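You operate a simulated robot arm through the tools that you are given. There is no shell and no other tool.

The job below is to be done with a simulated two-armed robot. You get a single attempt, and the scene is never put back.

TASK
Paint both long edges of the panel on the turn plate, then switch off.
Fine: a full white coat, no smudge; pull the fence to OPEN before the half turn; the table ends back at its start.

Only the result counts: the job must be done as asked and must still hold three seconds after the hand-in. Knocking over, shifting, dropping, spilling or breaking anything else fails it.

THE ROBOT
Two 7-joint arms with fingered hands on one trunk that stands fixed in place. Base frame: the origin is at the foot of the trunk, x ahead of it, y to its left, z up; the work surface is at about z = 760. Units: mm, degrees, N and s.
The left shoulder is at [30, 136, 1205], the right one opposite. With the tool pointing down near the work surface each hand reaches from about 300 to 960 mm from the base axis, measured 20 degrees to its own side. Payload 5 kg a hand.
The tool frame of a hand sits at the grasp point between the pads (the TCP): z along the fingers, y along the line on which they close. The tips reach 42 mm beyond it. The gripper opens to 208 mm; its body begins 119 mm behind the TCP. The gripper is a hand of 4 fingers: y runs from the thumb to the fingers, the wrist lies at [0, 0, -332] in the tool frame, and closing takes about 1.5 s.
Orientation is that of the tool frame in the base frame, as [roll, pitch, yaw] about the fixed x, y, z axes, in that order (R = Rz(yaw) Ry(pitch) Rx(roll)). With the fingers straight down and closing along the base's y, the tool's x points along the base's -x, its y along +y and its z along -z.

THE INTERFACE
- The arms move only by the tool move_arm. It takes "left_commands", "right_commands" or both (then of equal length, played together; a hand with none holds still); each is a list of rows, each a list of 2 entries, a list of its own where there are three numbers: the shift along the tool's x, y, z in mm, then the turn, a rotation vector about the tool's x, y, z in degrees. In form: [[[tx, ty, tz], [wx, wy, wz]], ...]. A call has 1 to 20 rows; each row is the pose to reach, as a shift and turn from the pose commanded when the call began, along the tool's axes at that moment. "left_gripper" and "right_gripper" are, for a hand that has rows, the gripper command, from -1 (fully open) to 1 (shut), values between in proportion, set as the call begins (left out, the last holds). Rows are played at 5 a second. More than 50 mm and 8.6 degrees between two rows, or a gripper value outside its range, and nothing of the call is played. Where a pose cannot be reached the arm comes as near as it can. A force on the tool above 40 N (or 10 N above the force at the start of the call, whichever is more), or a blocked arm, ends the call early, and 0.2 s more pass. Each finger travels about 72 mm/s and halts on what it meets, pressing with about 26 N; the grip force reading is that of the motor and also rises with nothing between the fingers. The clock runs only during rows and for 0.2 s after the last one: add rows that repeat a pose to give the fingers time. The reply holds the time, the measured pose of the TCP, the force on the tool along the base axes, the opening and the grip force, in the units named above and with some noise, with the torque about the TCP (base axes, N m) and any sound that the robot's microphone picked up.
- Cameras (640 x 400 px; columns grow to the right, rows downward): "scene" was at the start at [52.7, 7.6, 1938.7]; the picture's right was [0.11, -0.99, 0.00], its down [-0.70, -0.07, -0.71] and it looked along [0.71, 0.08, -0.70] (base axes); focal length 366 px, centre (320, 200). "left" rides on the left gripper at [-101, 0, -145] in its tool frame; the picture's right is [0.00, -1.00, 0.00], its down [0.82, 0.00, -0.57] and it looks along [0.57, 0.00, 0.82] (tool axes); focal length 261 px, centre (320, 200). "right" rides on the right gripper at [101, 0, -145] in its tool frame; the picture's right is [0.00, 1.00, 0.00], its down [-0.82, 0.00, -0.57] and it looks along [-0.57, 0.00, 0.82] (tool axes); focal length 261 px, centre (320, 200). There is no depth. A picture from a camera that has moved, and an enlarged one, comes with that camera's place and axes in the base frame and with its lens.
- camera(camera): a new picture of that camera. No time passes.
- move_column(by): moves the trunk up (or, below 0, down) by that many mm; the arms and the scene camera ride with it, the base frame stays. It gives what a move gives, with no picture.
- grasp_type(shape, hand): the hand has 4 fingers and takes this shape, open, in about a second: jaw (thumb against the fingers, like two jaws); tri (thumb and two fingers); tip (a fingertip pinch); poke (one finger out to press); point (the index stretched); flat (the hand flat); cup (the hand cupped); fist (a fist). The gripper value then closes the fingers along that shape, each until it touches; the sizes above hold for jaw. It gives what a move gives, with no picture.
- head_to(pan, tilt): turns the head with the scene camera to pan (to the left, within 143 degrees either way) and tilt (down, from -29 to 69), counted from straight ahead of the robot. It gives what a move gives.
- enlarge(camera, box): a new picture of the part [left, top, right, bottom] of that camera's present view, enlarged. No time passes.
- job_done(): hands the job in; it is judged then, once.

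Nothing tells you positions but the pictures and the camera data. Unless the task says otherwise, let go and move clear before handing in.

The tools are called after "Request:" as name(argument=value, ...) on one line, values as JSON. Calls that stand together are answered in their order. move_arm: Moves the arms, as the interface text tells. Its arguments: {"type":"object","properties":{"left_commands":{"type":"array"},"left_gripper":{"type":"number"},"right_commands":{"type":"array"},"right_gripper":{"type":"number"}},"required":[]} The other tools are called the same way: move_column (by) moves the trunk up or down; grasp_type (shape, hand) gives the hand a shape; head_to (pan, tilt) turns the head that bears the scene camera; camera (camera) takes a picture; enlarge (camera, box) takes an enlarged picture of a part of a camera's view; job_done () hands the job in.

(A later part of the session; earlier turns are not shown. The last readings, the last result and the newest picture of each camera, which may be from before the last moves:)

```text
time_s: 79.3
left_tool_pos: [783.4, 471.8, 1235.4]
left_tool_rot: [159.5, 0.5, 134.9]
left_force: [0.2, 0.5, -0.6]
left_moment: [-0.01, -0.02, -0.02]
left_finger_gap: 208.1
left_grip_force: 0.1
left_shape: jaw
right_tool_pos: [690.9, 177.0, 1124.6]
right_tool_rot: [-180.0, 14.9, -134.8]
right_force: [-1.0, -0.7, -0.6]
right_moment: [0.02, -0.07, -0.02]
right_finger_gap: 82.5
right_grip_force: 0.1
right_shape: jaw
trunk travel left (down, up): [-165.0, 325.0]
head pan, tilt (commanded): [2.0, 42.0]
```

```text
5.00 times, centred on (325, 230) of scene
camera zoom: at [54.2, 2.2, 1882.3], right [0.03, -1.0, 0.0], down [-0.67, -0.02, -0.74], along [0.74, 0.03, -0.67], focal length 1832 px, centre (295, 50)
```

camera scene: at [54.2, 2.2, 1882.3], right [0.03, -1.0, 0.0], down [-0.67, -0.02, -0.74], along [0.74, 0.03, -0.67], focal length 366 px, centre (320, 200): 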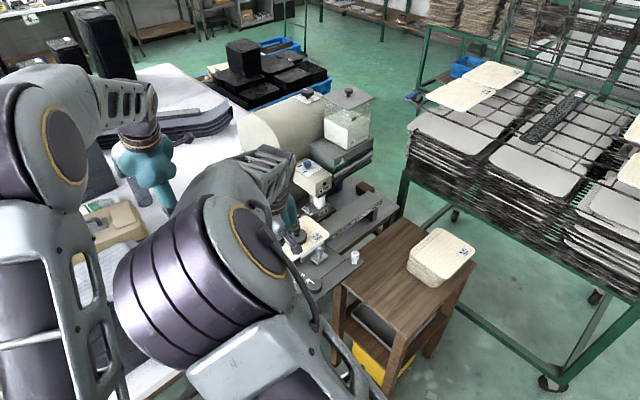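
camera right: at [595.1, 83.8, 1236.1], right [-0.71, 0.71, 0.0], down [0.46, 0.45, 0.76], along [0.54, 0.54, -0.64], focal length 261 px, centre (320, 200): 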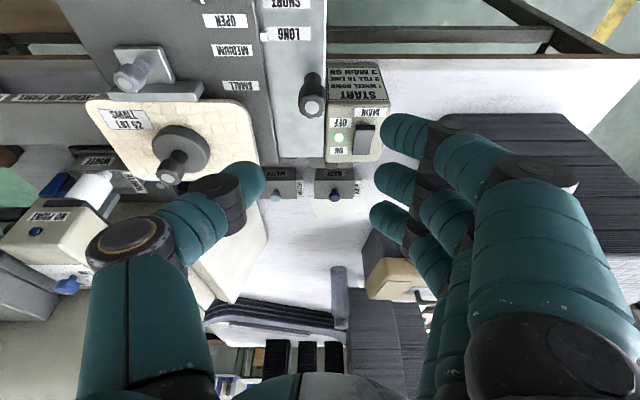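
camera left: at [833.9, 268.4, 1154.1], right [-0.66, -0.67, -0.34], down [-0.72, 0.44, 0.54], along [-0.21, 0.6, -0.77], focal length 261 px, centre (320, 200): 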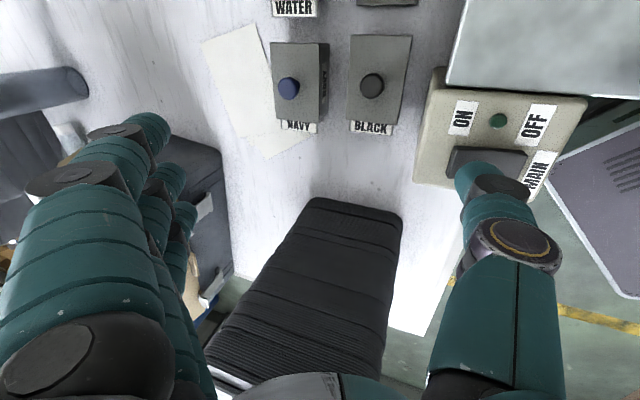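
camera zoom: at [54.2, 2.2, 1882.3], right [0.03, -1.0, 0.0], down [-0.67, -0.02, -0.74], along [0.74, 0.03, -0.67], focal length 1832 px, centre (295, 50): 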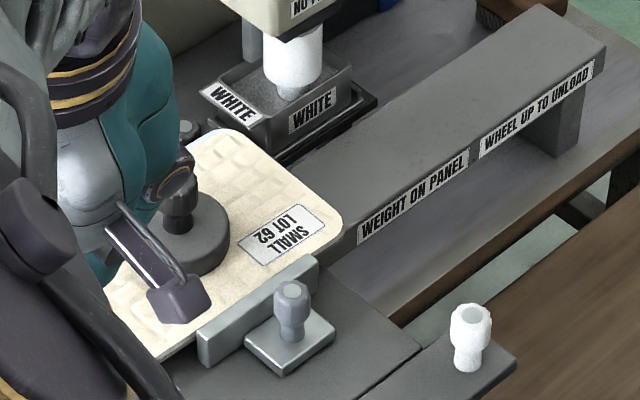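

The fence knob is at about (821, 33), top near z 970. I'll move the right hand above it.

Request:
move_arm(right_commands=[[[6, -32, 5], [0, -1, 0]], [[12, -65, 10], [0, -2, 0]], [[18, -97, 20], [0, -3, 0]], [[24, -129, 32], [0, -4, 0]], [[30, -161, 45], [0, -5, 0]], [[36, -194, 57], [0, -5, 0]], [[36, -194, 57], [0, -5, 0]]])

Request:
camera(camera="right")

```text
time_s: 80.9
left_tool_pos: [783.9, 473.6, 1236.8]
left_tool_rot: [159.5, 0.5, 134.9]
left_force: [-0.3, -0.3, -0.1]
left_moment: [-0.08, -0.09, -0.03]
left_finger_gap: 208.0
left_grip_force: 0.0
left_shape: jaw
right_tool_pos: [817.2, 27.7, 1060.4]
right_tool_rot: [-180.0, 20.1, -134.8]
right_force: [0.1, -0.4, 0.1]
right_moment: [-0.07, -0.08, 0.0]
right_finger_gap: 82.8
right_grip_force: 0.0
right_shape: jaw
trunk travel left (down, up): [-165.0, 325.0]
head pan, tilt (commanded): [2.0, 42.0]
```

```text
taken
camera right: at [714.1, -73.7, 1159.7], right [-0.71, 0.71, 0.0], down [0.41, 0.41, 0.82], along [0.58, 0.58, -0.57], focal length 261 px, centre (320, 200)
```

right: 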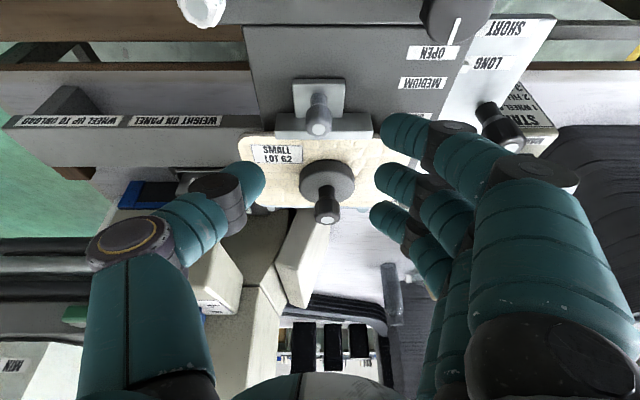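

The knob is centred; I'll lower around it.

Request:
move_arm(right_commands=[[[7, 0, 20], [0, 0, 0]], [[14, 0, 40], [0, 0, 0]], [[20, 0, 60], [0, 0, 0]], [[24, 0, 71], [0, 0, 0]], [[24, 0, 71], [0, 0, 0]]])

Request:
camera(camera="right")

Request:
enlarge(camera="scene", box=[260, 170, 400, 280])

```text
time_s: 82.1
left_tool_pos: [785.6, 473.2, 1235.2]
left_tool_rot: [159.5, 0.5, 134.9]
left_force: [0.2, -1.1, -0.2]
left_moment: [-0.02, 0.0, 0.01]
left_finger_gap: 207.8
left_grip_force: 0.1
left_shape: jaw
right_tool_pos: [821.5, 27.6, 988.3]
right_tool_rot: [-180.0, 20.1, -134.8]
right_force: [0.5, -0.3, -0.2]
right_moment: [0.01, -0.02, 0.02]
right_finger_gap: 82.9
right_grip_force: 0.0
right_shape: jaw
trunk travel left (down, up): [-165.0, 325.0]
head pan, tilt (commanded): [2.0, 42.0]
```

```text
taken
camera right: at [718.5, -73.5, 1086.7], right [-0.71, 0.71, 0.0], down [0.41, 0.41, 0.82], along [0.58, 0.58, -0.57], focal length 261 px, centre (320, 200)
```

right: 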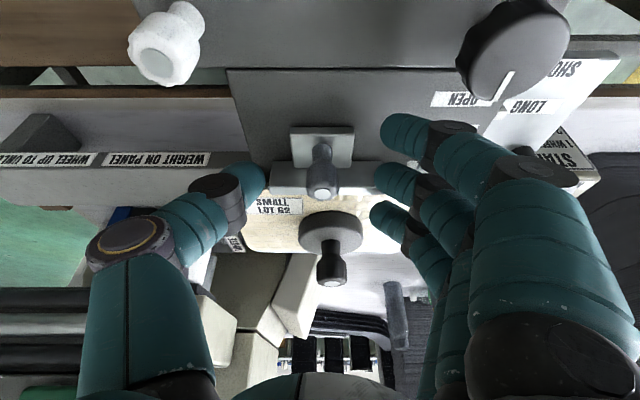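

```text
3.64 times, centred on (330, 225) of scene
camera zoom: at [54.8, 2.0, 1882.3], right [0.03, -1.0, 0.0], down [-0.67, -0.02, -0.74], along [0.74, 0.03, -0.67], focal length 1333 px, centre (284, 109)
```

zoom: 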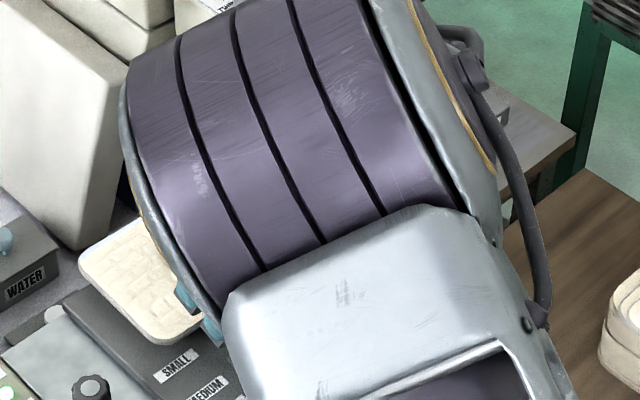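

The fence knob stands between thumb and middle finger. I'll close on it.

Request:
move_arm(right_commands=[[[0, 0, 0], [0, 0, 0]], [[0, 0, 0], [0, 0, 0]], [[0, 0, 0], [0, 0, 0]], [[0, 0, 0], [0, 0, 0]]], right_gripper=0.9)

Request:
camera(camera="right")

```text
time_s: 83.1
left_tool_pos: [785.6, 472.2, 1233.9]
left_tool_rot: [159.5, 0.4, 134.9]
left_force: [0.2, 0.0, 0.1]
left_moment: [0.02, 0.01, 0.01]
left_finger_gap: 207.9
left_grip_force: 0.0
left_shape: jaw
right_tool_pos: [823.4, 25.9, 988.1]
right_tool_rot: [-179.9, 20.1, -134.9]
right_force: [6.8, -2.3, -1.9]
right_moment: [0.02, -0.07, 0.03]
right_finger_gap: 4.5
right_grip_force: 26.2
right_shape: jaw
trunk travel left (down, up): [-165.0, 325.0]
head pan, tilt (commanded): [2.0, 42.0]
```

```text
taken
camera right: at [719.6, -74.5, 1086.5], right [-0.71, 0.71, 0.0], down [0.41, 0.41, 0.82], along [0.58, 0.58, -0.57], focal length 261 px, centre (320, 200)
```

right: 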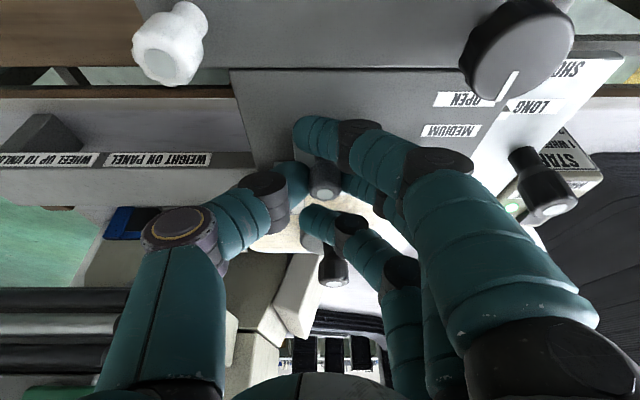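

The fence knob is gripped. I'll pull it straight toward the OPEN mark in small steps.

Request:
move_arm(right_commands=[[[5.6, 0, -2], [0, 0, 0]], [[11.3, 0, -4.1], [0, 0, 0]], [[16.9, 0, -6.2], [0, 0, 0]], [[22.6, 0, -8.2], [0, 0, 0]], [[28.2, 0, -10.3], [0, 0, 0]]])

Request:
camera(camera="right")

```text
time_s: 84.3
left_tool_pos: [785.3, 472.2, 1235.9]
left_tool_rot: [159.6, 0.3, 134.9]
left_force: [-0.2, -0.4, 0.1]
left_moment: [0.03, -0.01, -0.01]
left_finger_gap: 207.9
left_grip_force: 0.1
left_shape: jaw
right_tool_pos: [801.0, 5.2, 985.2]
right_tool_rot: [-179.9, 20.1, -134.8]
right_force: [12.3, -11.0, 9.7]
right_moment: [-0.24, -0.41, -0.13]
right_finger_gap: 4.6
right_grip_force: 26.2
right_shape: jaw
trunk travel left (down, up): [-165.0, 325.0]
head pan, tilt (commanded): [2.0, 42.0]
```

```text
taken
camera right: at [697.7, -95.3, 1085.8], right [-0.71, 0.71, 0.0], down [0.41, 0.4, 0.82], along [0.58, 0.58, -0.57], focal length 261 px, centre (320, 200)
```

right: 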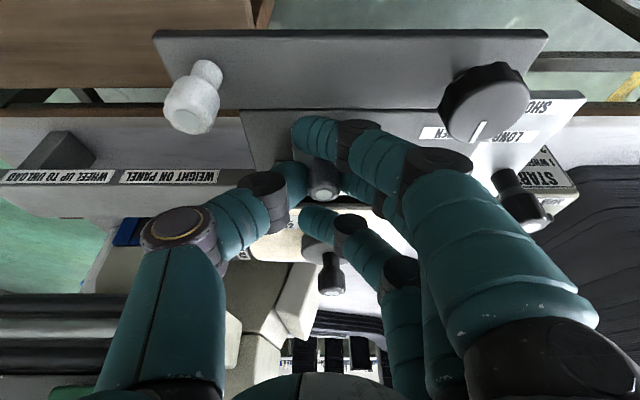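

The fence is sliding toward OPEN while the plates stay aligned; there is some side load, so I'll ease 3 mm sideways while pulling the rest of the way.

Request:
move_arm(right_commands=[[[2.8, -3, -1], [0, 0, 0]], [[8.5, -4, -3.1], [0, 0, 0]], [[14.1, -4, -5.1], [0, 0, 0]], [[19.7, -4, -7.2], [0, 0, 0]], [[25.4, -4, -9.2], [0, 0, 0]], [[28.2, -4, -10.3], [0, 0, 0]]])

Request:
camera(camera="right")

```text
time_s: 85.7
left_tool_pos: [785.6, 471.8, 1234.9]
left_tool_rot: [159.6, 0.4, 134.9]
left_force: [-0.4, -0.3, -0.5]
left_moment: [-0.01, 0.02, -0.01]
left_finger_gap: 208.1
left_grip_force: 0.0
left_shape: jaw
right_tool_pos: [780.3, -17.6, 985.4]
right_tool_rot: [179.9, 20.0, -134.8]
right_force: [6.3, -5.7, 4.4]
right_moment: [-0.08, -0.15, 0.0]
right_finger_gap: 5.5
right_grip_force: 26.0
right_shape: jaw
trunk travel left (down, up): [-165.0, 325.0]
head pan, tilt (commanded): [2.0, 42.0]
```

```text
taken
camera right: at [677.3, -118.6, 1085.1], right [-0.71, 0.71, 0.0], down [0.41, 0.41, 0.82], along [0.58, 0.58, -0.58], focal length 261 px, centre (320, 200)
```

right: 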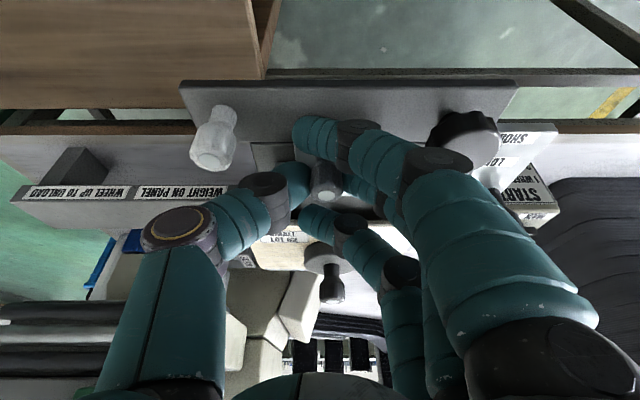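

The fence has come about 61 mm; the OPEN mark should be about 66 mm. I'll pull a few more millimetres and feel for the end.

Request:
move_arm(right_commands=[[[1.9, -1, -0.7], [0, 0, 0]], [[3.8, -2, -1.4], [0, 0, 0]], [[5.6, -2, -2], [0, 0, 0]], [[7.5, -2, -2.7], [0, 0, 0]]])

Request:
camera(camera="right")

```text
time_s: 86.7
left_tool_pos: [785.6, 472.9, 1234.6]
left_tool_rot: [159.5, 0.5, 134.9]
left_force: [-0.3, -0.2, -0.1]
left_moment: [-0.04, 0.01, -0.02]
left_finger_gap: 208.1
left_grip_force: 0.0
left_shape: jaw
right_tool_pos: [777.1, -23.8, 985.9]
right_tool_rot: [-180.0, 20.1, -134.8]
right_force: [7.3, 1.2, -0.8]
right_moment: [0.0, -0.15, -0.03]
right_finger_gap: 4.6
right_grip_force: 25.7
right_shape: jaw
trunk travel left (down, up): [-165.0, 325.0]
head pan, tilt (commanded): [2.0, 42.0]
```

```text
taken
camera right: at [673.9, -124.2, 1085.0], right [-0.71, 0.71, 0.0], down [0.41, 0.4, 0.82], along [0.58, 0.58, -0.57], focal length 261 px, centre (320, 200)
```

right: 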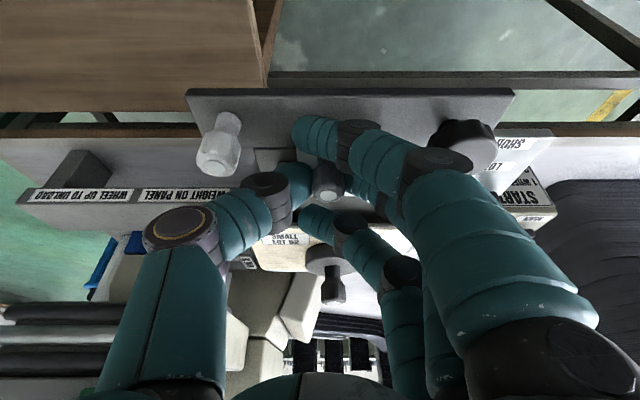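

About 68 mm now with resistance rising, so it's likely at its end. I'll release, rise and check the fence against the OPEN mark.

Request:
move_arm(right_commands=[[[0, 0, 0], [0, 0, 0]], [[0, 0, 0], [0, 0, 0]], [[0, 0, 0], [0, 0, 0]], [[0, 0, 0], [0, 0, 0]], [[-9, 0, -24], [0, 0, 0]], [[-22, 0, -60], [0, 0, 0]], [[-38, 0, -104], [0, 0, 0]], [[-50, 0, -138], [0, 0, 0]]], right_gripper=0.2)

Request:
camera(camera="right")

```text
time_s: 88.5
left_tool_pos: [784.9, 473.0, 1236.3]
left_tool_rot: [159.5, 0.4, 135.0]
left_force: [-0.9, -0.3, 0.6]
left_moment: [-0.02, -0.01, -0.02]
left_finger_gap: 208.1
left_grip_force: 0.1
left_shape: jaw
right_tool_pos: [777.7, -21.9, 1134.4]
right_tool_rot: [-179.9, 19.9, -134.8]
right_force: [-1.4, -0.4, -0.6]
right_moment: [-0.01, -0.04, 0.0]
right_finger_gap: 82.6
right_grip_force: 0.1
right_shape: jaw
trunk travel left (down, up): [-165.0, 325.0]
head pan, tilt (commanded): [2.0, 42.0]
```

```text
taken
camera right: at [674.3, -123.2, 1234.1], right [-0.71, 0.71, 0.0], down [0.41, 0.41, 0.82], along [0.58, 0.58, -0.58], focal length 261 px, centre (320, 200)
```

right: 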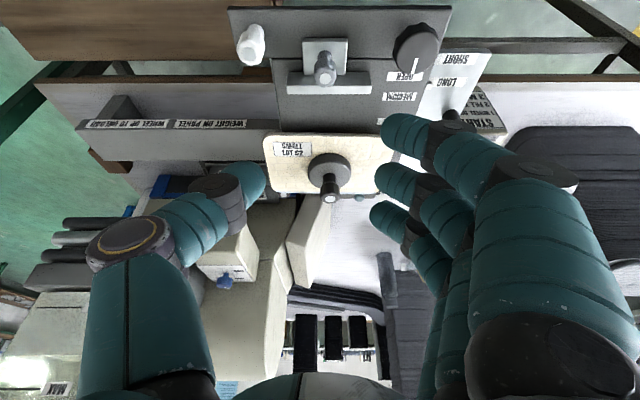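

Request:
enlarge(camera="right", box=[220, 0, 500, 210])

Request:
enlarge(camera="right", box=[270, 20, 470, 120])

```text
1.90 times, centred on (360, 105) of right
camera zoom: at [674.3, -123.2, 1234.1], right [-0.71, 0.71, 0.0], down [0.41, 0.41, 0.82], along [0.58, 0.58, -0.58], focal length 496 px, centre (244, 381)
```

zoom: 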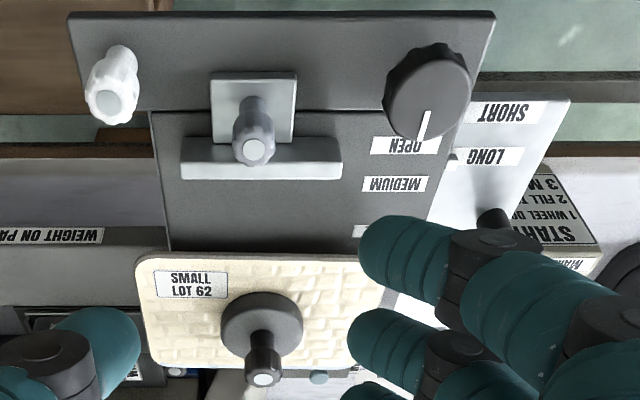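

```text
3.20 times, centred on (370, 70) of right
camera zoom: at [674.3, -123.2, 1234.1], right [-0.71, 0.71, 0.0], down [0.41, 0.41, 0.82], along [0.58, 0.58, -0.58], focal length 834 px, centre (160, 616)
```

zoom: 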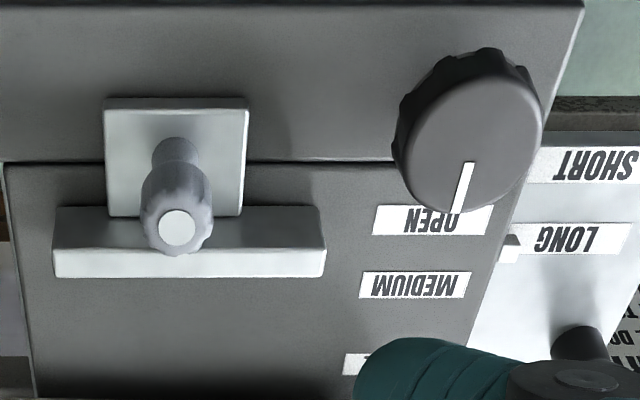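

The fence bar is in line with OPEN and the peg is still at LONG. Now the half turn: the weight knob's top triangulates to (890, 112, 1008), best reached by the left hand, so I'll first take the right hand back out of the way.

Request:
move_arm(right_commands=[[[34, -7, -19], [0, 0, 0]], [[68, -14, -37], [0, 0, 0]], [[103, -21, -56], [0, 0, 0]], [[137, -28, -74], [0, 0, 0]], [[171, -36, -93], [0, 0, 0]], [[205, -43, -111], [0, 0, 0]], [[240, -50, -130], [0, 0, 0]], [[274, -57, -149], [0, 0, 0]]])

Request:
camera(camera="scene")

Request:
enlarge(camera="scene", box=[230, 170, 390, 290])

```text
time_s: 90.3
left_tool_pos: [784.0, 471.4, 1235.5]
left_tool_rot: [159.5, 0.3, 135.0]
left_force: [-0.9, -0.5, 0.9]
left_moment: [0.06, -0.07, -0.02]
left_finger_gap: 207.8
left_grip_force: 0.1
left_shape: jaw
right_tool_pos: [598.7, -284.7, 1178.0]
right_tool_rot: [-179.9, 20.0, -134.8]
right_force: [-1.7, -0.8, -0.1]
right_moment: [0.06, -0.07, -0.01]
right_finger_gap: 82.5
right_grip_force: 0.0
right_shape: jaw
trunk travel left (down, up): [-165.0, 325.0]
head pan, tilt (commanded): [2.0, 42.0]
```

```text
taken
camera scene: at [53.4, 0.3, 1882.4], right [0.04, -1.0, 0.0], down [-0.67, -0.02, -0.74], along [0.74, 0.03, -0.67], focal length 366 px, centre (320, 200)
```

scene: 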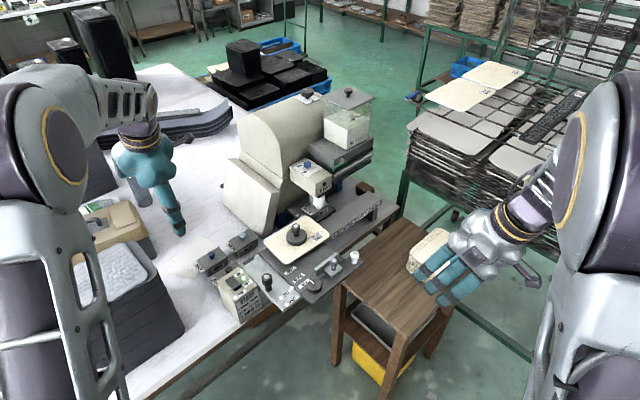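

```text
3.33 times, centred on (310, 230) of scene
camera zoom: at [53.4, 0.3, 1882.4], right [0.04, -1.0, 0.0], down [-0.67, -0.02, -0.74], along [0.74, 0.03, -0.67], focal length 1222 px, centre (353, 100)
```

zoom: 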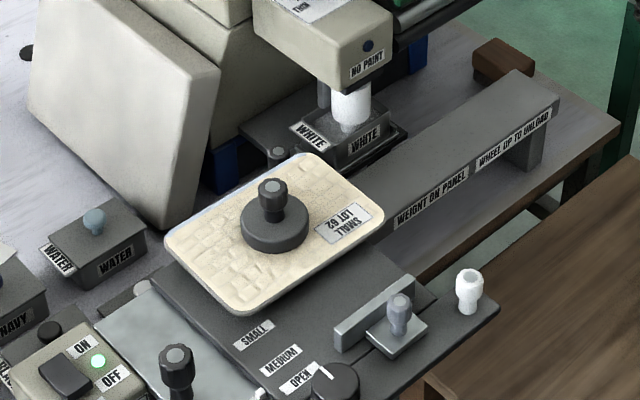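

The scene is clear: fence open, panel steady, MAIN lamp lit. I'll bring the left hand upright above the weight knob, fingers partly closed.

Request:
move_arm(left_commands=[[[-33, -21, 0], [2, 0, 0]], [[-66, -41, 2], [4, 0, 0]], [[-99, -62, 5], [6, 0, 0]], [[-132, -82, 8], [8, 0, 0]], [[-164, -103, 12], [10, 0, 0]], [[-197, -123, 16], [12, 0, 0]], [[-230, -144, 20], [14, 0, 0]], [[-263, -164, 25], [16, 0, 0]], [[-296, -185, 31], [18, 0, 0]], [[-329, -205, 37], [20.5, 0, 0]]], left_gripper=0.2)

Request:
camera(camera="left")

Request:
camera(camera="scene")

```text
time_s: 92.5
left_tool_pos: [893.0, 113.9, 1130.2]
left_tool_rot: [180.0, 0.3, 135.0]
left_force: [0.8, 0.1, 0.1]
left_moment: [-0.09, 0.14, -0.04]
left_finger_gap: 83.8
left_grip_force: 0.1
left_shape: jaw
right_tool_pos: [600.4, -283.7, 1178.6]
right_tool_rot: [-180.0, 20.0, -134.8]
right_force: [-0.2, -1.3, -0.5]
right_moment: [0.03, 0.06, -0.01]
right_finger_gap: 82.6
right_grip_force: 0.0
right_shape: jaw
trunk travel left (down, up): [-165.0, 325.0]
head pan, tilt (commanded): [2.0, 42.0]
```

```text
taken
camera left: at [964.7, 45.3, 1275.0], right [-0.7, -0.71, 0.0], down [-0.59, 0.58, 0.57], along [-0.4, 0.4, -0.82], focal length 261 px, centre (320, 200)
```

left: 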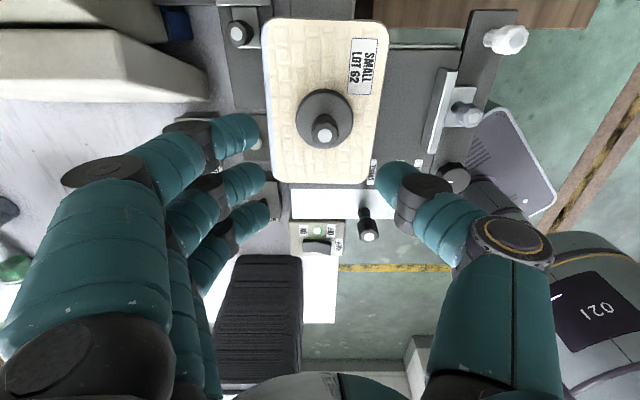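

```text
taken
camera scene: at [56.7, 0.8, 1882.1], right [0.04, -1.0, 0.0], down [-0.67, -0.02, -0.74], along [0.74, 0.03, -0.67], focal length 366 px, centre (320, 200)
```

scene: 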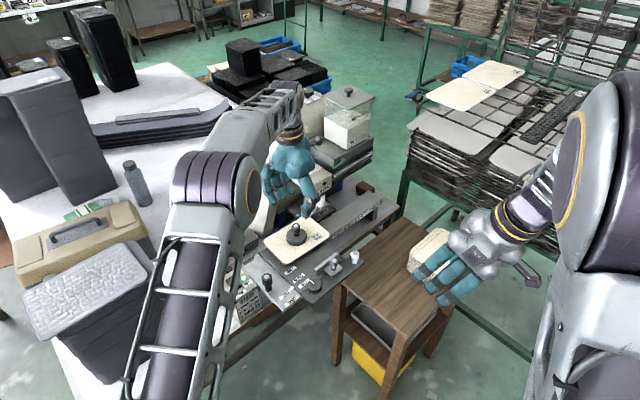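

The left hand is centred over the weight knob. Before gripping, I'll test in the air how far the wrist can turn, so I can plan the half turn in as few grips as possible.

Request:
move_arm(left_commands=[[[0, 0, 0], [0, 0, -8]], [[0, 0, 0], [0, 0, -16]], [[0, 0, 0], [0, 0, -24]], [[0, 0, 0], [0, 0, -32]], [[0, 0, 0], [0, 0, -40]], [[0, 0, 0], [0, 0, -48]], [[0, 0, 0], [0, 0, -56]], [[0, 0, 0], [0, 0, -64]], [[0, 0, 0], [0, 0, -72]], [[0, 0, 0], [0, 0, -80]], [[0, 0, 0], [0, 0, -88]], [[0, 0, 0], [0, 0, -96]], [[0, 0, 0], [0, 0, -104]], [[0, 0, 0], [0, 0, -112]], [[0, 0, 0], [0, 0, -120]], [[0, 0, 0], [0, 0, -128]], [[0, 0, 0], [0, 0, -135]]])

Request:
camera(camera="scene")

```text
time_s: 96.1
left_tool_pos: [893.0, 111.9, 1130.3]
left_tool_rot: [-179.7, -0.2, -90.0]
left_force: [0.6, -1.1, -0.5]
left_moment: [0.1, 0.05, 0.0]
left_finger_gap: 83.7
left_grip_force: 0.0
left_shape: jaw
right_tool_pos: [600.4, -285.9, 1178.7]
right_tool_rot: [180.0, 20.1, -134.9]
right_force: [0.2, -1.1, -0.5]
right_moment: [0.15, 0.02, 0.06]
right_finger_gap: 82.5
right_grip_force: 0.0
right_shape: jaw
trunk travel left (down, up): [-165.0, 325.0]
head pan, tilt (commanded): [2.0, 42.0]
```

```text
taken
camera scene: at [55.4, -0.5, 1882.2], right [0.03, -1.0, 0.0], down [-0.67, -0.02, -0.74], along [0.74, 0.03, -0.67], focal length 366 px, centre (320, 200)
```

scene: 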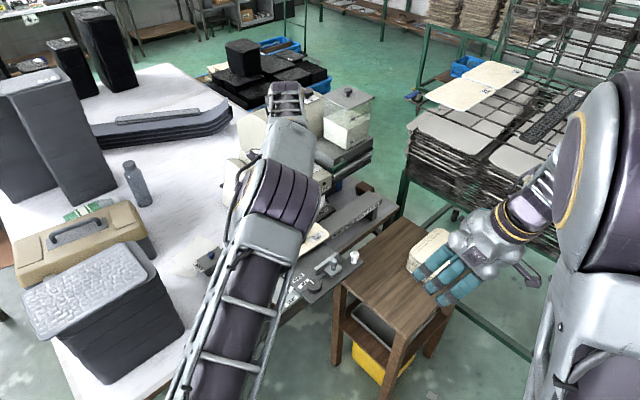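

The wrist turned 135 degrees without trouble, so from here I can grip and twist back through nearly the full half turn in one go. I'll lower onto the weight knob.

Request:
move_arm(left_commands=[[[0, 1, 30], [0, 0, 0]], [[0, 2, 60], [0, 0, 0]], [[0, 2, 85], [0, 0, 0]], [[0, 2, 85], [0, 0, 0]]])

Request:
camera(camera="left")

Request:
enlarge(camera="scene", box=[230, 150, 390, 290])

```text
time_s: 97.1
left_tool_pos: [891.1, 112.5, 1047.7]
left_tool_rot: [-179.7, -0.3, -90.1]
left_force: [-0.9, -0.1, -0.1]
left_moment: [0.03, -0.03, -0.01]
left_finger_gap: 83.6
left_grip_force: 0.1
left_shape: jaw
right_tool_pos: [598.1, -283.2, 1178.7]
right_tool_rot: [-180.0, 20.1, -134.8]
right_force: [0.1, 0.3, -0.1]
right_moment: [0.04, -0.08, -0.03]
right_finger_gap: 82.8
right_grip_force: 0.0
right_shape: jaw
trunk travel left (down, up): [-165.0, 325.0]
head pan, tilt (commanded): [2.0, 42.0]
```

```text
taken
camera left: at [889.4, 215.5, 1190.2], right [1.0, 0.0, 0.01], down [0.0, -0.82, 0.58], along [0.01, -0.58, -0.82], focal length 261 px, centre (320, 200)
```

left: 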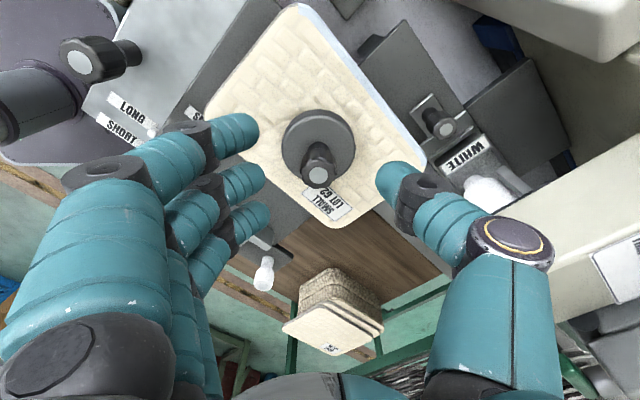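

```text
2.86 times, centred on (310, 220) of scene
camera zoom: at [54.1, 1.4, 1882.3], right [0.03, -1.0, 0.0], down [-0.67, -0.02, -0.74], along [0.74, 0.03, -0.67], focal length 1047 px, centre (349, 143)
```

zoom: 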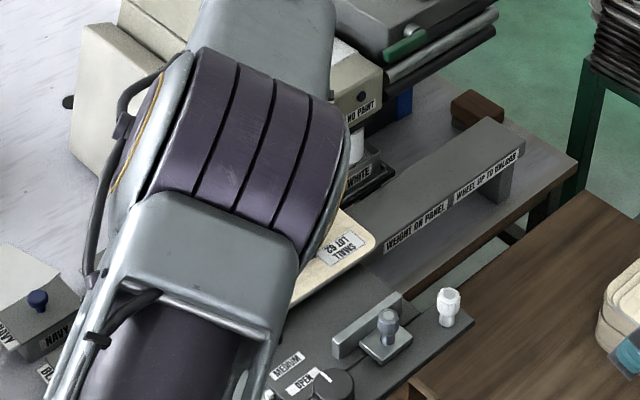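

The knob is centred, and the painted far edge shows as a bright white line in this view. I'll enlarge it to judge the coat.

Request:
enlarge(camera="left", box=[270, 0, 460, 180])

Request:
enlarge(camera="left", box=[280, 0, 360, 60])

Request:
enlarge(camera="left", box=[340, 50, 440, 170])

```text
2.22 times, centred on (365, 90) of left
camera zoom: at [889.4, 215.5, 1190.2], right [1.0, 0.0, 0.01], down [0.0, -0.82, 0.58], along [0.01, -0.58, -0.82], focal length 579 px, centre (220, 444)
```

zoom: 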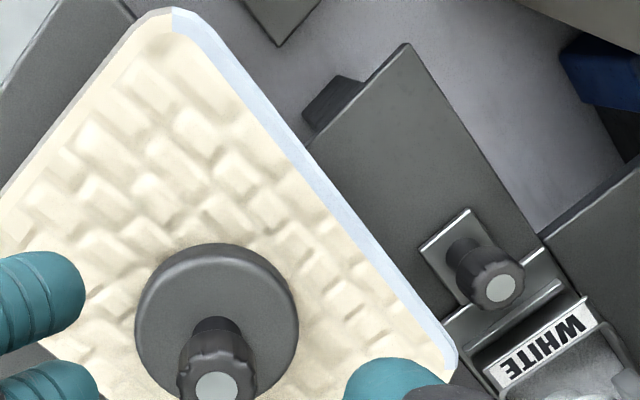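

```text
6.67 times, centred on (320, 30) of left
camera zoom: at [889.4, 215.5, 1190.2], right [1.0, 0.0, 0.01], down [0.0, -0.82, 0.58], along [0.01, -0.58, -0.82], focal length 1738 px, centre (320, 1333)
```

zoom: 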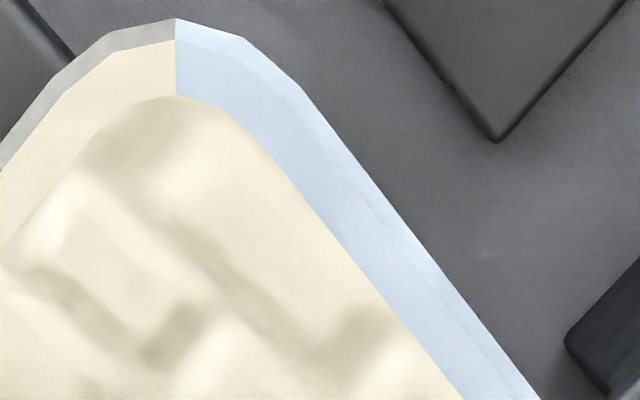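

```text
3.33 times, centred on (390, 110) of left
camera zoom: at [889.4, 215.5, 1190.2], right [1.0, 0.0, 0.01], down [0.0, -0.82, 0.58], along [0.01, -0.58, -0.82], focal length 869 px, centre (87, 500)
```

zoom: 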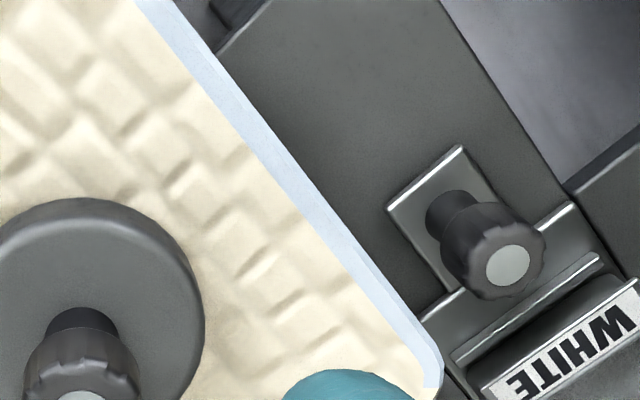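

The first long edge carries a full white coat from corner to corner. Now I'll lower onto the weight knob and grip it.

Request:
move_arm(left_commands=[[[0, 0, 15], [0, 0, 0]], [[0, 0, 30], [0, 0, 0]], [[0, 0, 35], [0, 0, 0]]])

Request:
move_arm(left_commands=[[[0, 0, 0], [0, 0, 0]], [[0, 0, 0], [0, 0, 0]], [[0, 0, 0], [0, 0, 0]], [[0, 0, 0], [0, 0, 0]], [[0, 0, 0], [0, 0, 0]]], left_gripper=1)

Request:
camera(camera="left")

```text
time_s: 97.9
left_tool_pos: [890.2, 112.3, 1010.7]
left_tool_rot: [-179.6, -0.2, -90.1]
left_force: [0.5, 0.2, 0.8]
left_moment: [-0.01, -0.01, 0.0]
left_finger_gap: 83.6
left_grip_force: 0.1
left_shape: jaw
right_tool_pos: [600.0, -284.1, 1179.4]
right_tool_rot: [180.0, 20.1, -134.7]
right_force: [0.1, 0.9, -0.1]
right_moment: [0.0, 0.02, -0.01]
right_finger_gap: 83.1
right_grip_force: 0.1
right_shape: jaw
trunk travel left (down, up): [-165.0, 325.0]
head pan, tilt (commanded): [2.0, 42.0]
```

```text
time_s: 99.1
left_tool_pos: [890.8, 112.2, 1012.3]
left_tool_rot: [-179.6, -0.4, -90.1]
left_force: [2.4, 0.5, 3.2]
left_moment: [0.02, 0.11, -0.01]
left_finger_gap: 6.7
left_grip_force: 25.7
left_shape: jaw
right_tool_pos: [599.1, -284.5, 1178.3]
right_tool_rot: [180.0, 20.1, -134.8]
right_force: [0.4, 0.2, -0.6]
right_moment: [0.02, -0.02, 0.01]
right_finger_gap: 82.5
right_grip_force: 0.0
right_shape: jaw
trunk travel left (down, up): [-165.0, 325.0]
head pan, tilt (commanded): [2.0, 42.0]
```

```text
taken
camera left: at [889.1, 215.1, 1155.3], right [1.0, 0.0, 0.01], down [0.0, -0.82, 0.58], along [0.01, -0.58, -0.82], focal length 261 px, centre (320, 200)
```

left: 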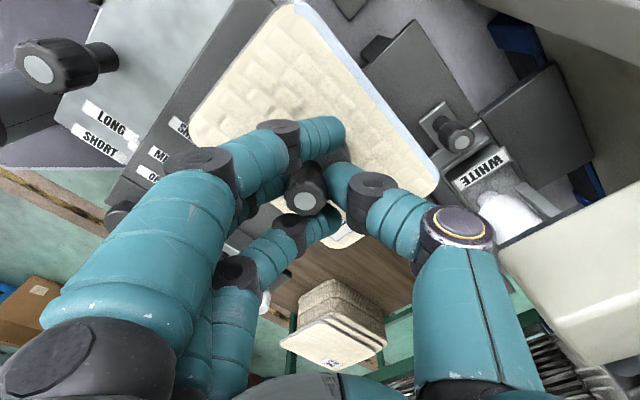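

The knob is held with little side load. I'll twist 16 degrees first and see whether the plate and panel follow.

Request:
move_arm(left_commands=[[[0, 0, 0], [0, 0, 4]], [[0, 0, 0], [0, 0, 8]], [[0, 0, 0], [0, 0, 12]], [[0, 0, 0], [0, 0, 16]]])

Request:
camera(camera="left")

Request:
enlarge(camera="scene", box=[230, 150, 390, 290])

```text
time_s: 100.1
left_tool_pos: [890.8, 113.8, 1012.1]
left_tool_rot: [-179.7, -0.2, -106.2]
left_force: [-0.5, -0.9, 0.1]
left_moment: [-0.05, 0.22, 0.07]
left_finger_gap: 6.5
left_grip_force: 26.1
left_shape: jaw
right_tool_pos: [598.8, -283.9, 1179.3]
right_tool_rot: [180.0, 20.2, -134.8]
right_force: [-0.3, -0.2, 0.1]
right_moment: [-0.03, 0.01, 0.02]
right_finger_gap: 82.7
right_grip_force: 0.0
right_shape: jaw
trunk travel left (down, up): [-165.0, 325.0]
head pan, tilt (commanded): [2.0, 42.0]
```

```text
taken
camera left: at [916.6, 211.5, 1155.6], right [0.96, -0.27, 0.01], down [-0.23, -0.79, 0.57], along [-0.15, -0.55, -0.82], focal length 261 px, centre (320, 200)
```

left: 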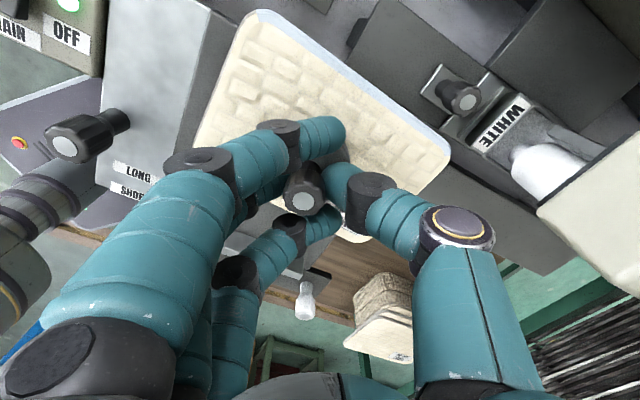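

```text
2.86 times, centred on (310, 220) of scene
camera zoom: at [54.9, 1.6, 1882.2], right [0.03, -1.0, 0.0], down [-0.67, -0.02, -0.74], along [0.74, 0.03, -0.67], focal length 1047 px, centre (349, 143)
```

zoom: 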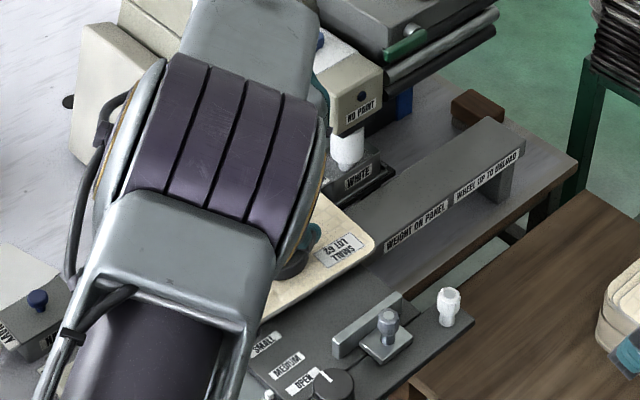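

The panel stayed put, with only 0.07 Nm of torque: the weight merely spins, so the plate is not driven this way. The knob with the white pointer on the strip may be the turn-plate drive, so I'll release the weight and try that.

Request:
move_arm(left_commands=[[[0, 0, 0], [0, 0, 0]], [[0, 0, 0], [0, 0, 0]], [[0, 0, 0], [0, 0, 0]], [[0, 0, 0], [0, 0, 0]], [[0, 0, -25], [0, 0, 0]], [[0, 0, -65], [0, 0, 0]], [[0, 0, -110], [0, 0, 0]], [[0, 0, -130], [0, 0, 0]]], left_gripper=0.2)

Request:
camera(camera="left")

Request:
enlarge(camera="scene", box=[230, 150, 390, 290])

```text
time_s: 101.9
left_tool_pos: [888.0, 111.2, 1141.4]
left_tool_rot: [-179.7, -0.2, -106.0]
left_force: [-0.2, 0.0, 0.6]
left_moment: [0.0, -0.05, 0.01]
left_finger_gap: 82.6
left_grip_force: 0.0
left_shape: jaw
right_tool_pos: [599.3, -283.7, 1178.6]
right_tool_rot: [-180.0, 20.1, -134.8]
right_force: [-0.1, -0.5, -0.7]
right_moment: [0.01, 0.0, -0.03]
right_finger_gap: 83.1
right_grip_force: 0.2
right_shape: jaw
trunk travel left (down, up): [-165.0, 325.0]
head pan, tilt (commanded): [2.0, 42.0]
```

```text
taken
camera left: at [914.8, 210.6, 1285.1], right [0.96, -0.27, 0.01], down [-0.23, -0.79, 0.57], along [-0.15, -0.55, -0.82], focal length 261 px, centre (320, 200)
```

left: 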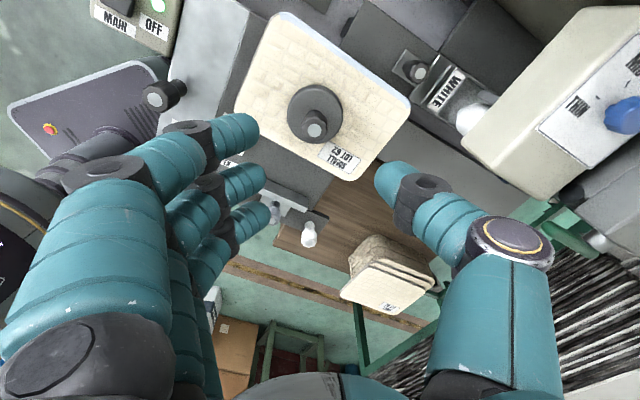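

```text
2.86 times, centred on (310, 220) of scene
camera zoom: at [54.5, 2.0, 1882.3], right [0.03, -1.0, 0.0], down [-0.67, -0.02, -0.74], along [0.74, 0.03, -0.67], focal length 1047 px, centre (349, 143)
```

zoom: 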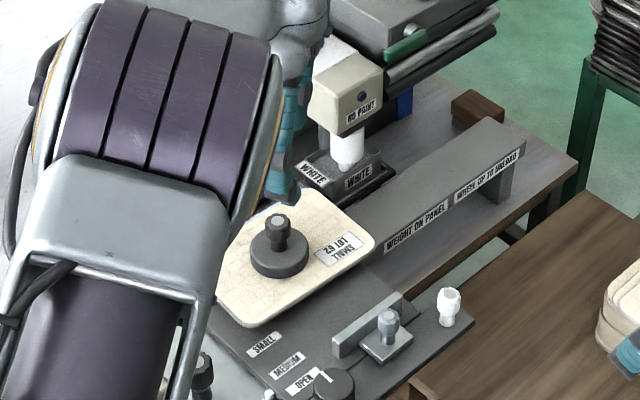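

The panel and weight are undisturbed. I'll check what the right camera can see from its resting place, so it can watch the plate while the left hand works.

Request:
camera(camera="right")

```text
taken
camera right: at [496.3, -384.0, 1278.7], right [-0.71, 0.71, 0.0], down [0.41, 0.41, 0.82], along [0.58, 0.58, -0.57], focal length 261 px, centre (320, 200)
```

right: 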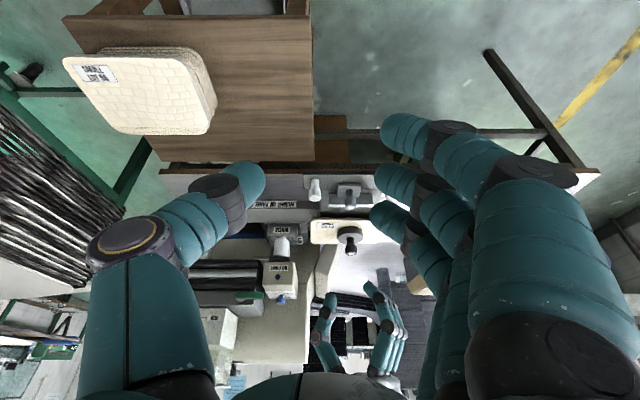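

The right camera can watch the panel from there. I'll move the left hand over to the pointer knob at about (694, 43).

Request:
move_arm(left_commands=[[[20, 28, 3], [0, 0, -2.7]], [[40, 56, 7], [0, 0, -5.3]], [[59, 84, 10], [0, 0, -8]], [[79, 112, 14], [0, 0, -10.7]], [[99, 140, 17], [0, 0, -13.3]], [[119, 168, 21], [0, 0, -16]], [[119, 168, 21], [0, 0, -16]]], left_gripper=0.3)

Request:
camera(camera="left")

Request:
camera(camera="scene")

```text
time_s: 103.5
left_tool_pos: [695.4, 44.2, 1117.6]
left_tool_rot: [-180.0, -0.3, -90.0]
left_force: [1.3, 0.0, -0.6]
left_moment: [-0.12, 0.12, 0.04]
left_finger_gap: 73.1
left_grip_force: 0.0
left_shape: jaw
right_tool_pos: [600.9, -282.6, 1178.5]
right_tool_rot: [179.9, 20.0, -134.8]
right_force: [0.5, 0.9, 0.0]
right_moment: [-0.08, 0.09, 0.01]
right_finger_gap: 82.7
right_grip_force: 0.0
right_shape: jaw
trunk travel left (down, up): [-165.0, 325.0]
head pan, tilt (commanded): [2.0, 42.0]
```

```text
taken
camera left: at [693.6, 147.4, 1261.0], right [1.0, 0.01, 0.0], down [0.0, -0.82, 0.58], along [0.01, -0.58, -0.82], focal length 261 px, centre (320, 200)
```

left: 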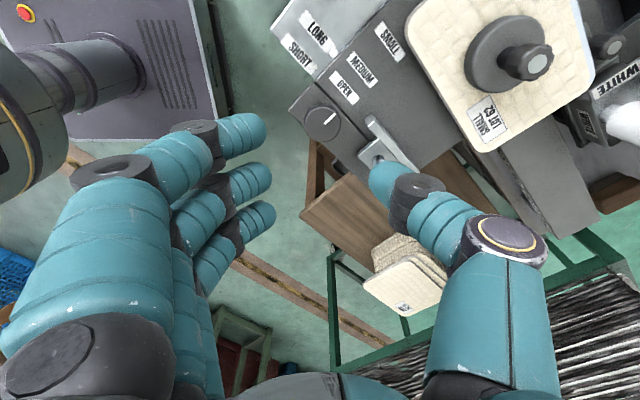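

```text
taken
camera scene: at [56.7, 3.1, 1882.1], right [0.04, -1.0, 0.0], down [-0.67, -0.02, -0.74], along [0.74, 0.03, -0.67], focal length 366 px, centre (320, 200)
```

scene: 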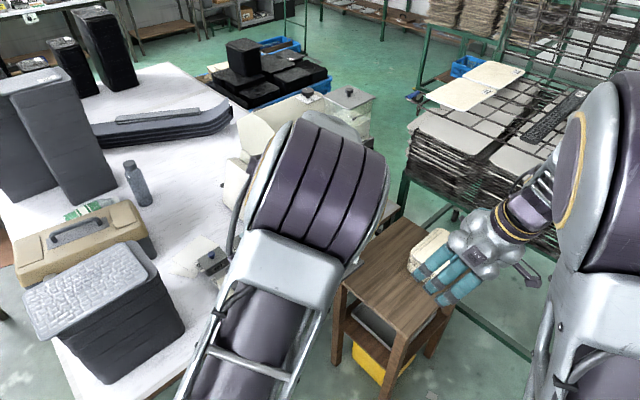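

The pointer knob is at about (697, 41). I'll lower to just above it and check the clearance of thumb and fingers.

Request:
move_arm(left_commands=[[[3, -2, 30], [0, 0, 0]], [[3, -2, 60], [0, 0, 0]], [[3, -2, 90], [0, 0, 0]], [[3, -2, 108], [0, 0, 0]], [[3, -2, 108], [0, 0, 0]]])

Request:
camera(camera="left")

```text
time_s: 104.7
left_tool_pos: [697.0, 40.3, 1011.5]
left_tool_rot: [-179.7, -0.3, -90.1]
left_force: [0.1, 0.4, -0.6]
left_moment: [0.0, -0.01, -0.01]
left_finger_gap: 73.0
left_grip_force: 0.1
left_shape: jaw
right_tool_pos: [600.4, -283.9, 1178.6]
right_tool_rot: [-180.0, 20.0, -134.7]
right_force: [0.5, -0.3, 0.5]
right_moment: [0.0, -0.03, 0.05]
right_finger_gap: 82.6
right_grip_force: 0.0
right_shape: jaw
trunk travel left (down, up): [-165.0, 325.0]
head pan, tilt (commanded): [2.0, 42.0]
```

```text
taken
camera left: at [695.9, 142.8, 1154.9], right [1.0, 0.0, 0.01], down [0.0, -0.82, 0.58], along [0.01, -0.58, -0.82], focal length 261 px, centre (320, 200)
```

left: 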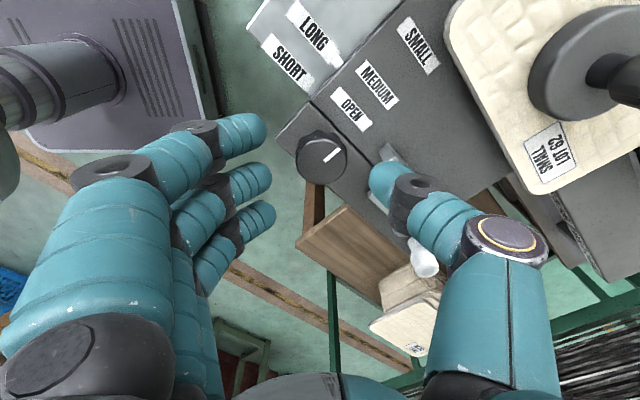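

The knob's centre is about 5 mm off in y, so I'll correct and lower the last 34 mm, keeping the thumb clear of the fence bar.

Request:
move_arm(left_commands=[[[-5, -1, 0], [0, 0, 0]], [[-5, -1, 15], [0, 0, 0]], [[-5, -1, 28], [0, 0, 0]], [[-5, -1, 34], [0, 0, 0]], [[-5, -1, 34], [0, 0, 0]]])

Request:
camera(camera="left")

Request:
enlarge(camera="right", box=[290, 160, 430, 270])

```text
time_s: 105.5
left_tool_pos: [704.1, 44.6, 996.6]
left_tool_rot: [-178.8, -0.4, -90.1]
left_force: [-2.2, 0.9, 23.6]
left_moment: [-0.05, -1.13, 0.04]
left_finger_gap: 71.6
left_grip_force: 0.1
left_shape: jaw
right_tool_pos: [599.1, -282.9, 1178.1]
right_tool_rot: [-179.9, 20.1, -134.7]
right_force: [0.3, 0.7, -0.6]
right_moment: [-0.01, 0.03, -0.02]
right_finger_gap: 82.5
right_grip_force: 0.1
right_shape: jaw
trunk travel left (down, up): [-165.0, 325.0]
head pan, tilt (commanded): [2.0, 42.0]
stopped in row 3 (left hand): the force on the tool passed its limit at 52 N (the readings are from after the stop); the commanded pose is now the measured one
```

```text
taken
camera left: at [701.2, 147.8, 1140.0], right [1.0, 0.0, 0.02], down [-0.01, -0.82, 0.58], along [0.02, -0.58, -0.82], focal length 261 px, centre (320, 200)
```

left: 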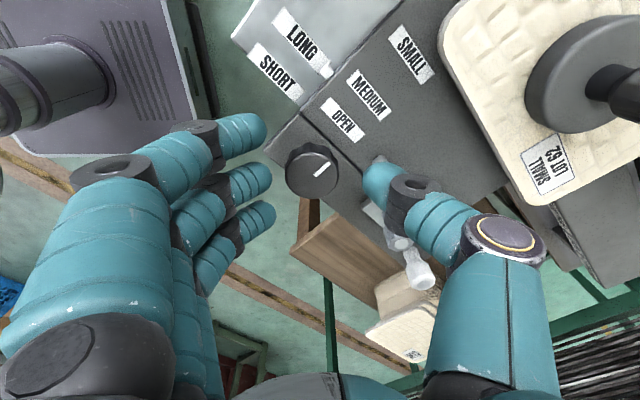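

```text
3.64 times, centred on (360, 215) of right
camera zoom: at [495.2, -384.2, 1279.1], right [-0.71, 0.71, 0.0], down [0.41, 0.41, 0.82], along [0.58, 0.58, -0.57], focal length 948 px, centre (174, 146)
```

zoom: 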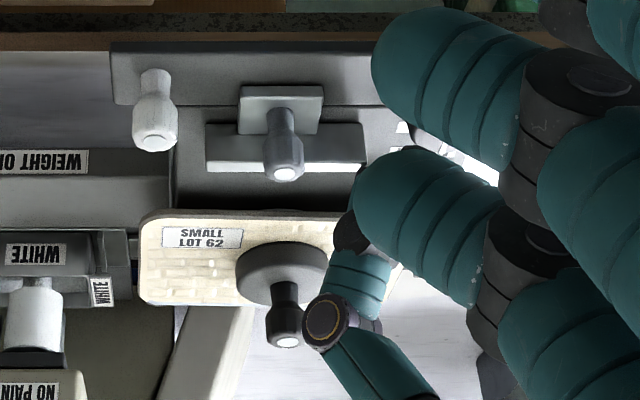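

The thumb landed on the fence bar's end (it sits closer than I'd estimated). I'll lift straight up and check that the fence hasn't moved.

Request:
move_arm(left_commands=[[[0, 0, -15], [0, 0, 0]], [[0, 0, -50], [0, 0, 0]], [[0, 0, -90], [0, 0, 0]], [[0, 0, -120], [0, 0, 0]]])

Request:
camera(camera="left")

Request:
enlarge(camera="right", box=[290, 160, 430, 270])

```text
time_s: 106.5
left_tool_pos: [700.2, 47.1, 1114.5]
left_tool_rot: [-179.1, -0.4, -90.0]
left_force: [-0.8, 0.3, -0.2]
left_moment: [-0.02, -0.09, 0.0]
left_finger_gap: 72.9
left_grip_force: 0.0
left_shape: jaw
right_tool_pos: [600.5, -283.1, 1178.9]
right_tool_rot: [-179.8, 20.1, -134.8]
right_force: [-0.7, -0.4, -0.2]
right_moment: [-0.02, -0.06, 0.01]
right_finger_gap: 82.5
right_grip_force: 0.1
right_shape: jaw
trunk travel left (down, up): [-165.0, 325.0]
head pan, tilt (commanded): [2.0, 42.0]
```

```text
taken
camera left: at [696.2, 148.8, 1258.6], right [1.0, 0.0, 0.02], down [-0.01, -0.82, 0.58], along [0.02, -0.58, -0.82], focal length 261 px, centre (320, 200)
```

left: 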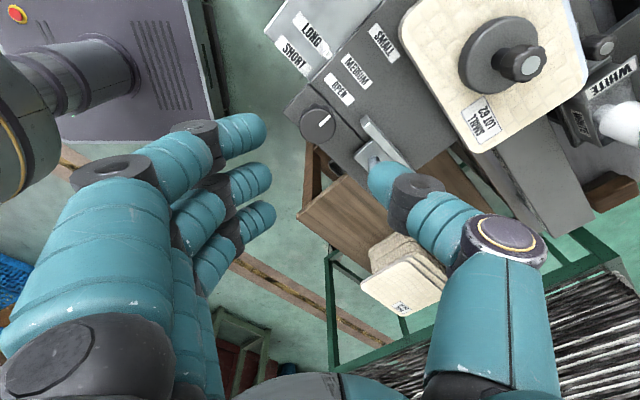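

```text
3.64 times, centred on (360, 215) of right
camera zoom: at [495.6, -384.0, 1279.0], right [-0.71, 0.71, 0.0], down [0.41, 0.41, 0.82], along [0.58, 0.58, -0.57], focal length 948 px, centre (174, 146)
```

zoom: 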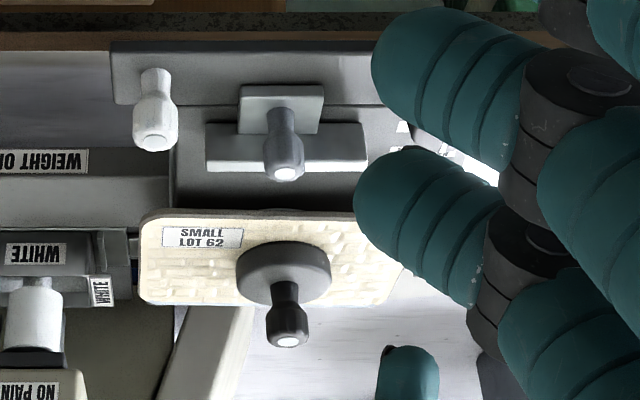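

The fence and panel are unchanged. I'll zoom in to measure the room between the pointer knob and the fence bar.

Request:
enlarge(camera="left", box=[270, 60, 450, 200])

```text
2.86 times, centred on (360, 130) of left
camera zoom: at [696.2, 148.8, 1258.6], right [1.0, 0.0, 0.02], down [-0.01, -0.82, 0.58], along [0.02, -0.58, -0.82], focal length 745 px, centre (206, 400)
```

zoom: 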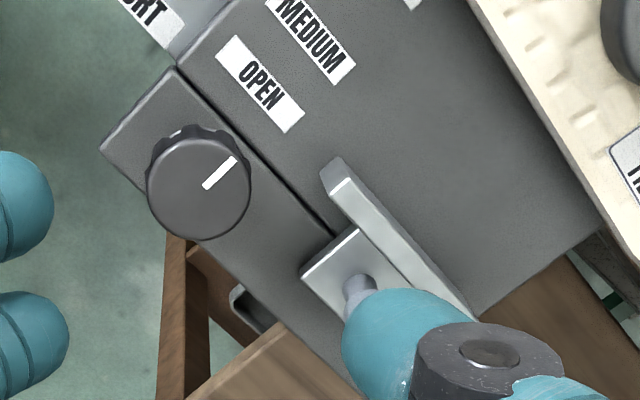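

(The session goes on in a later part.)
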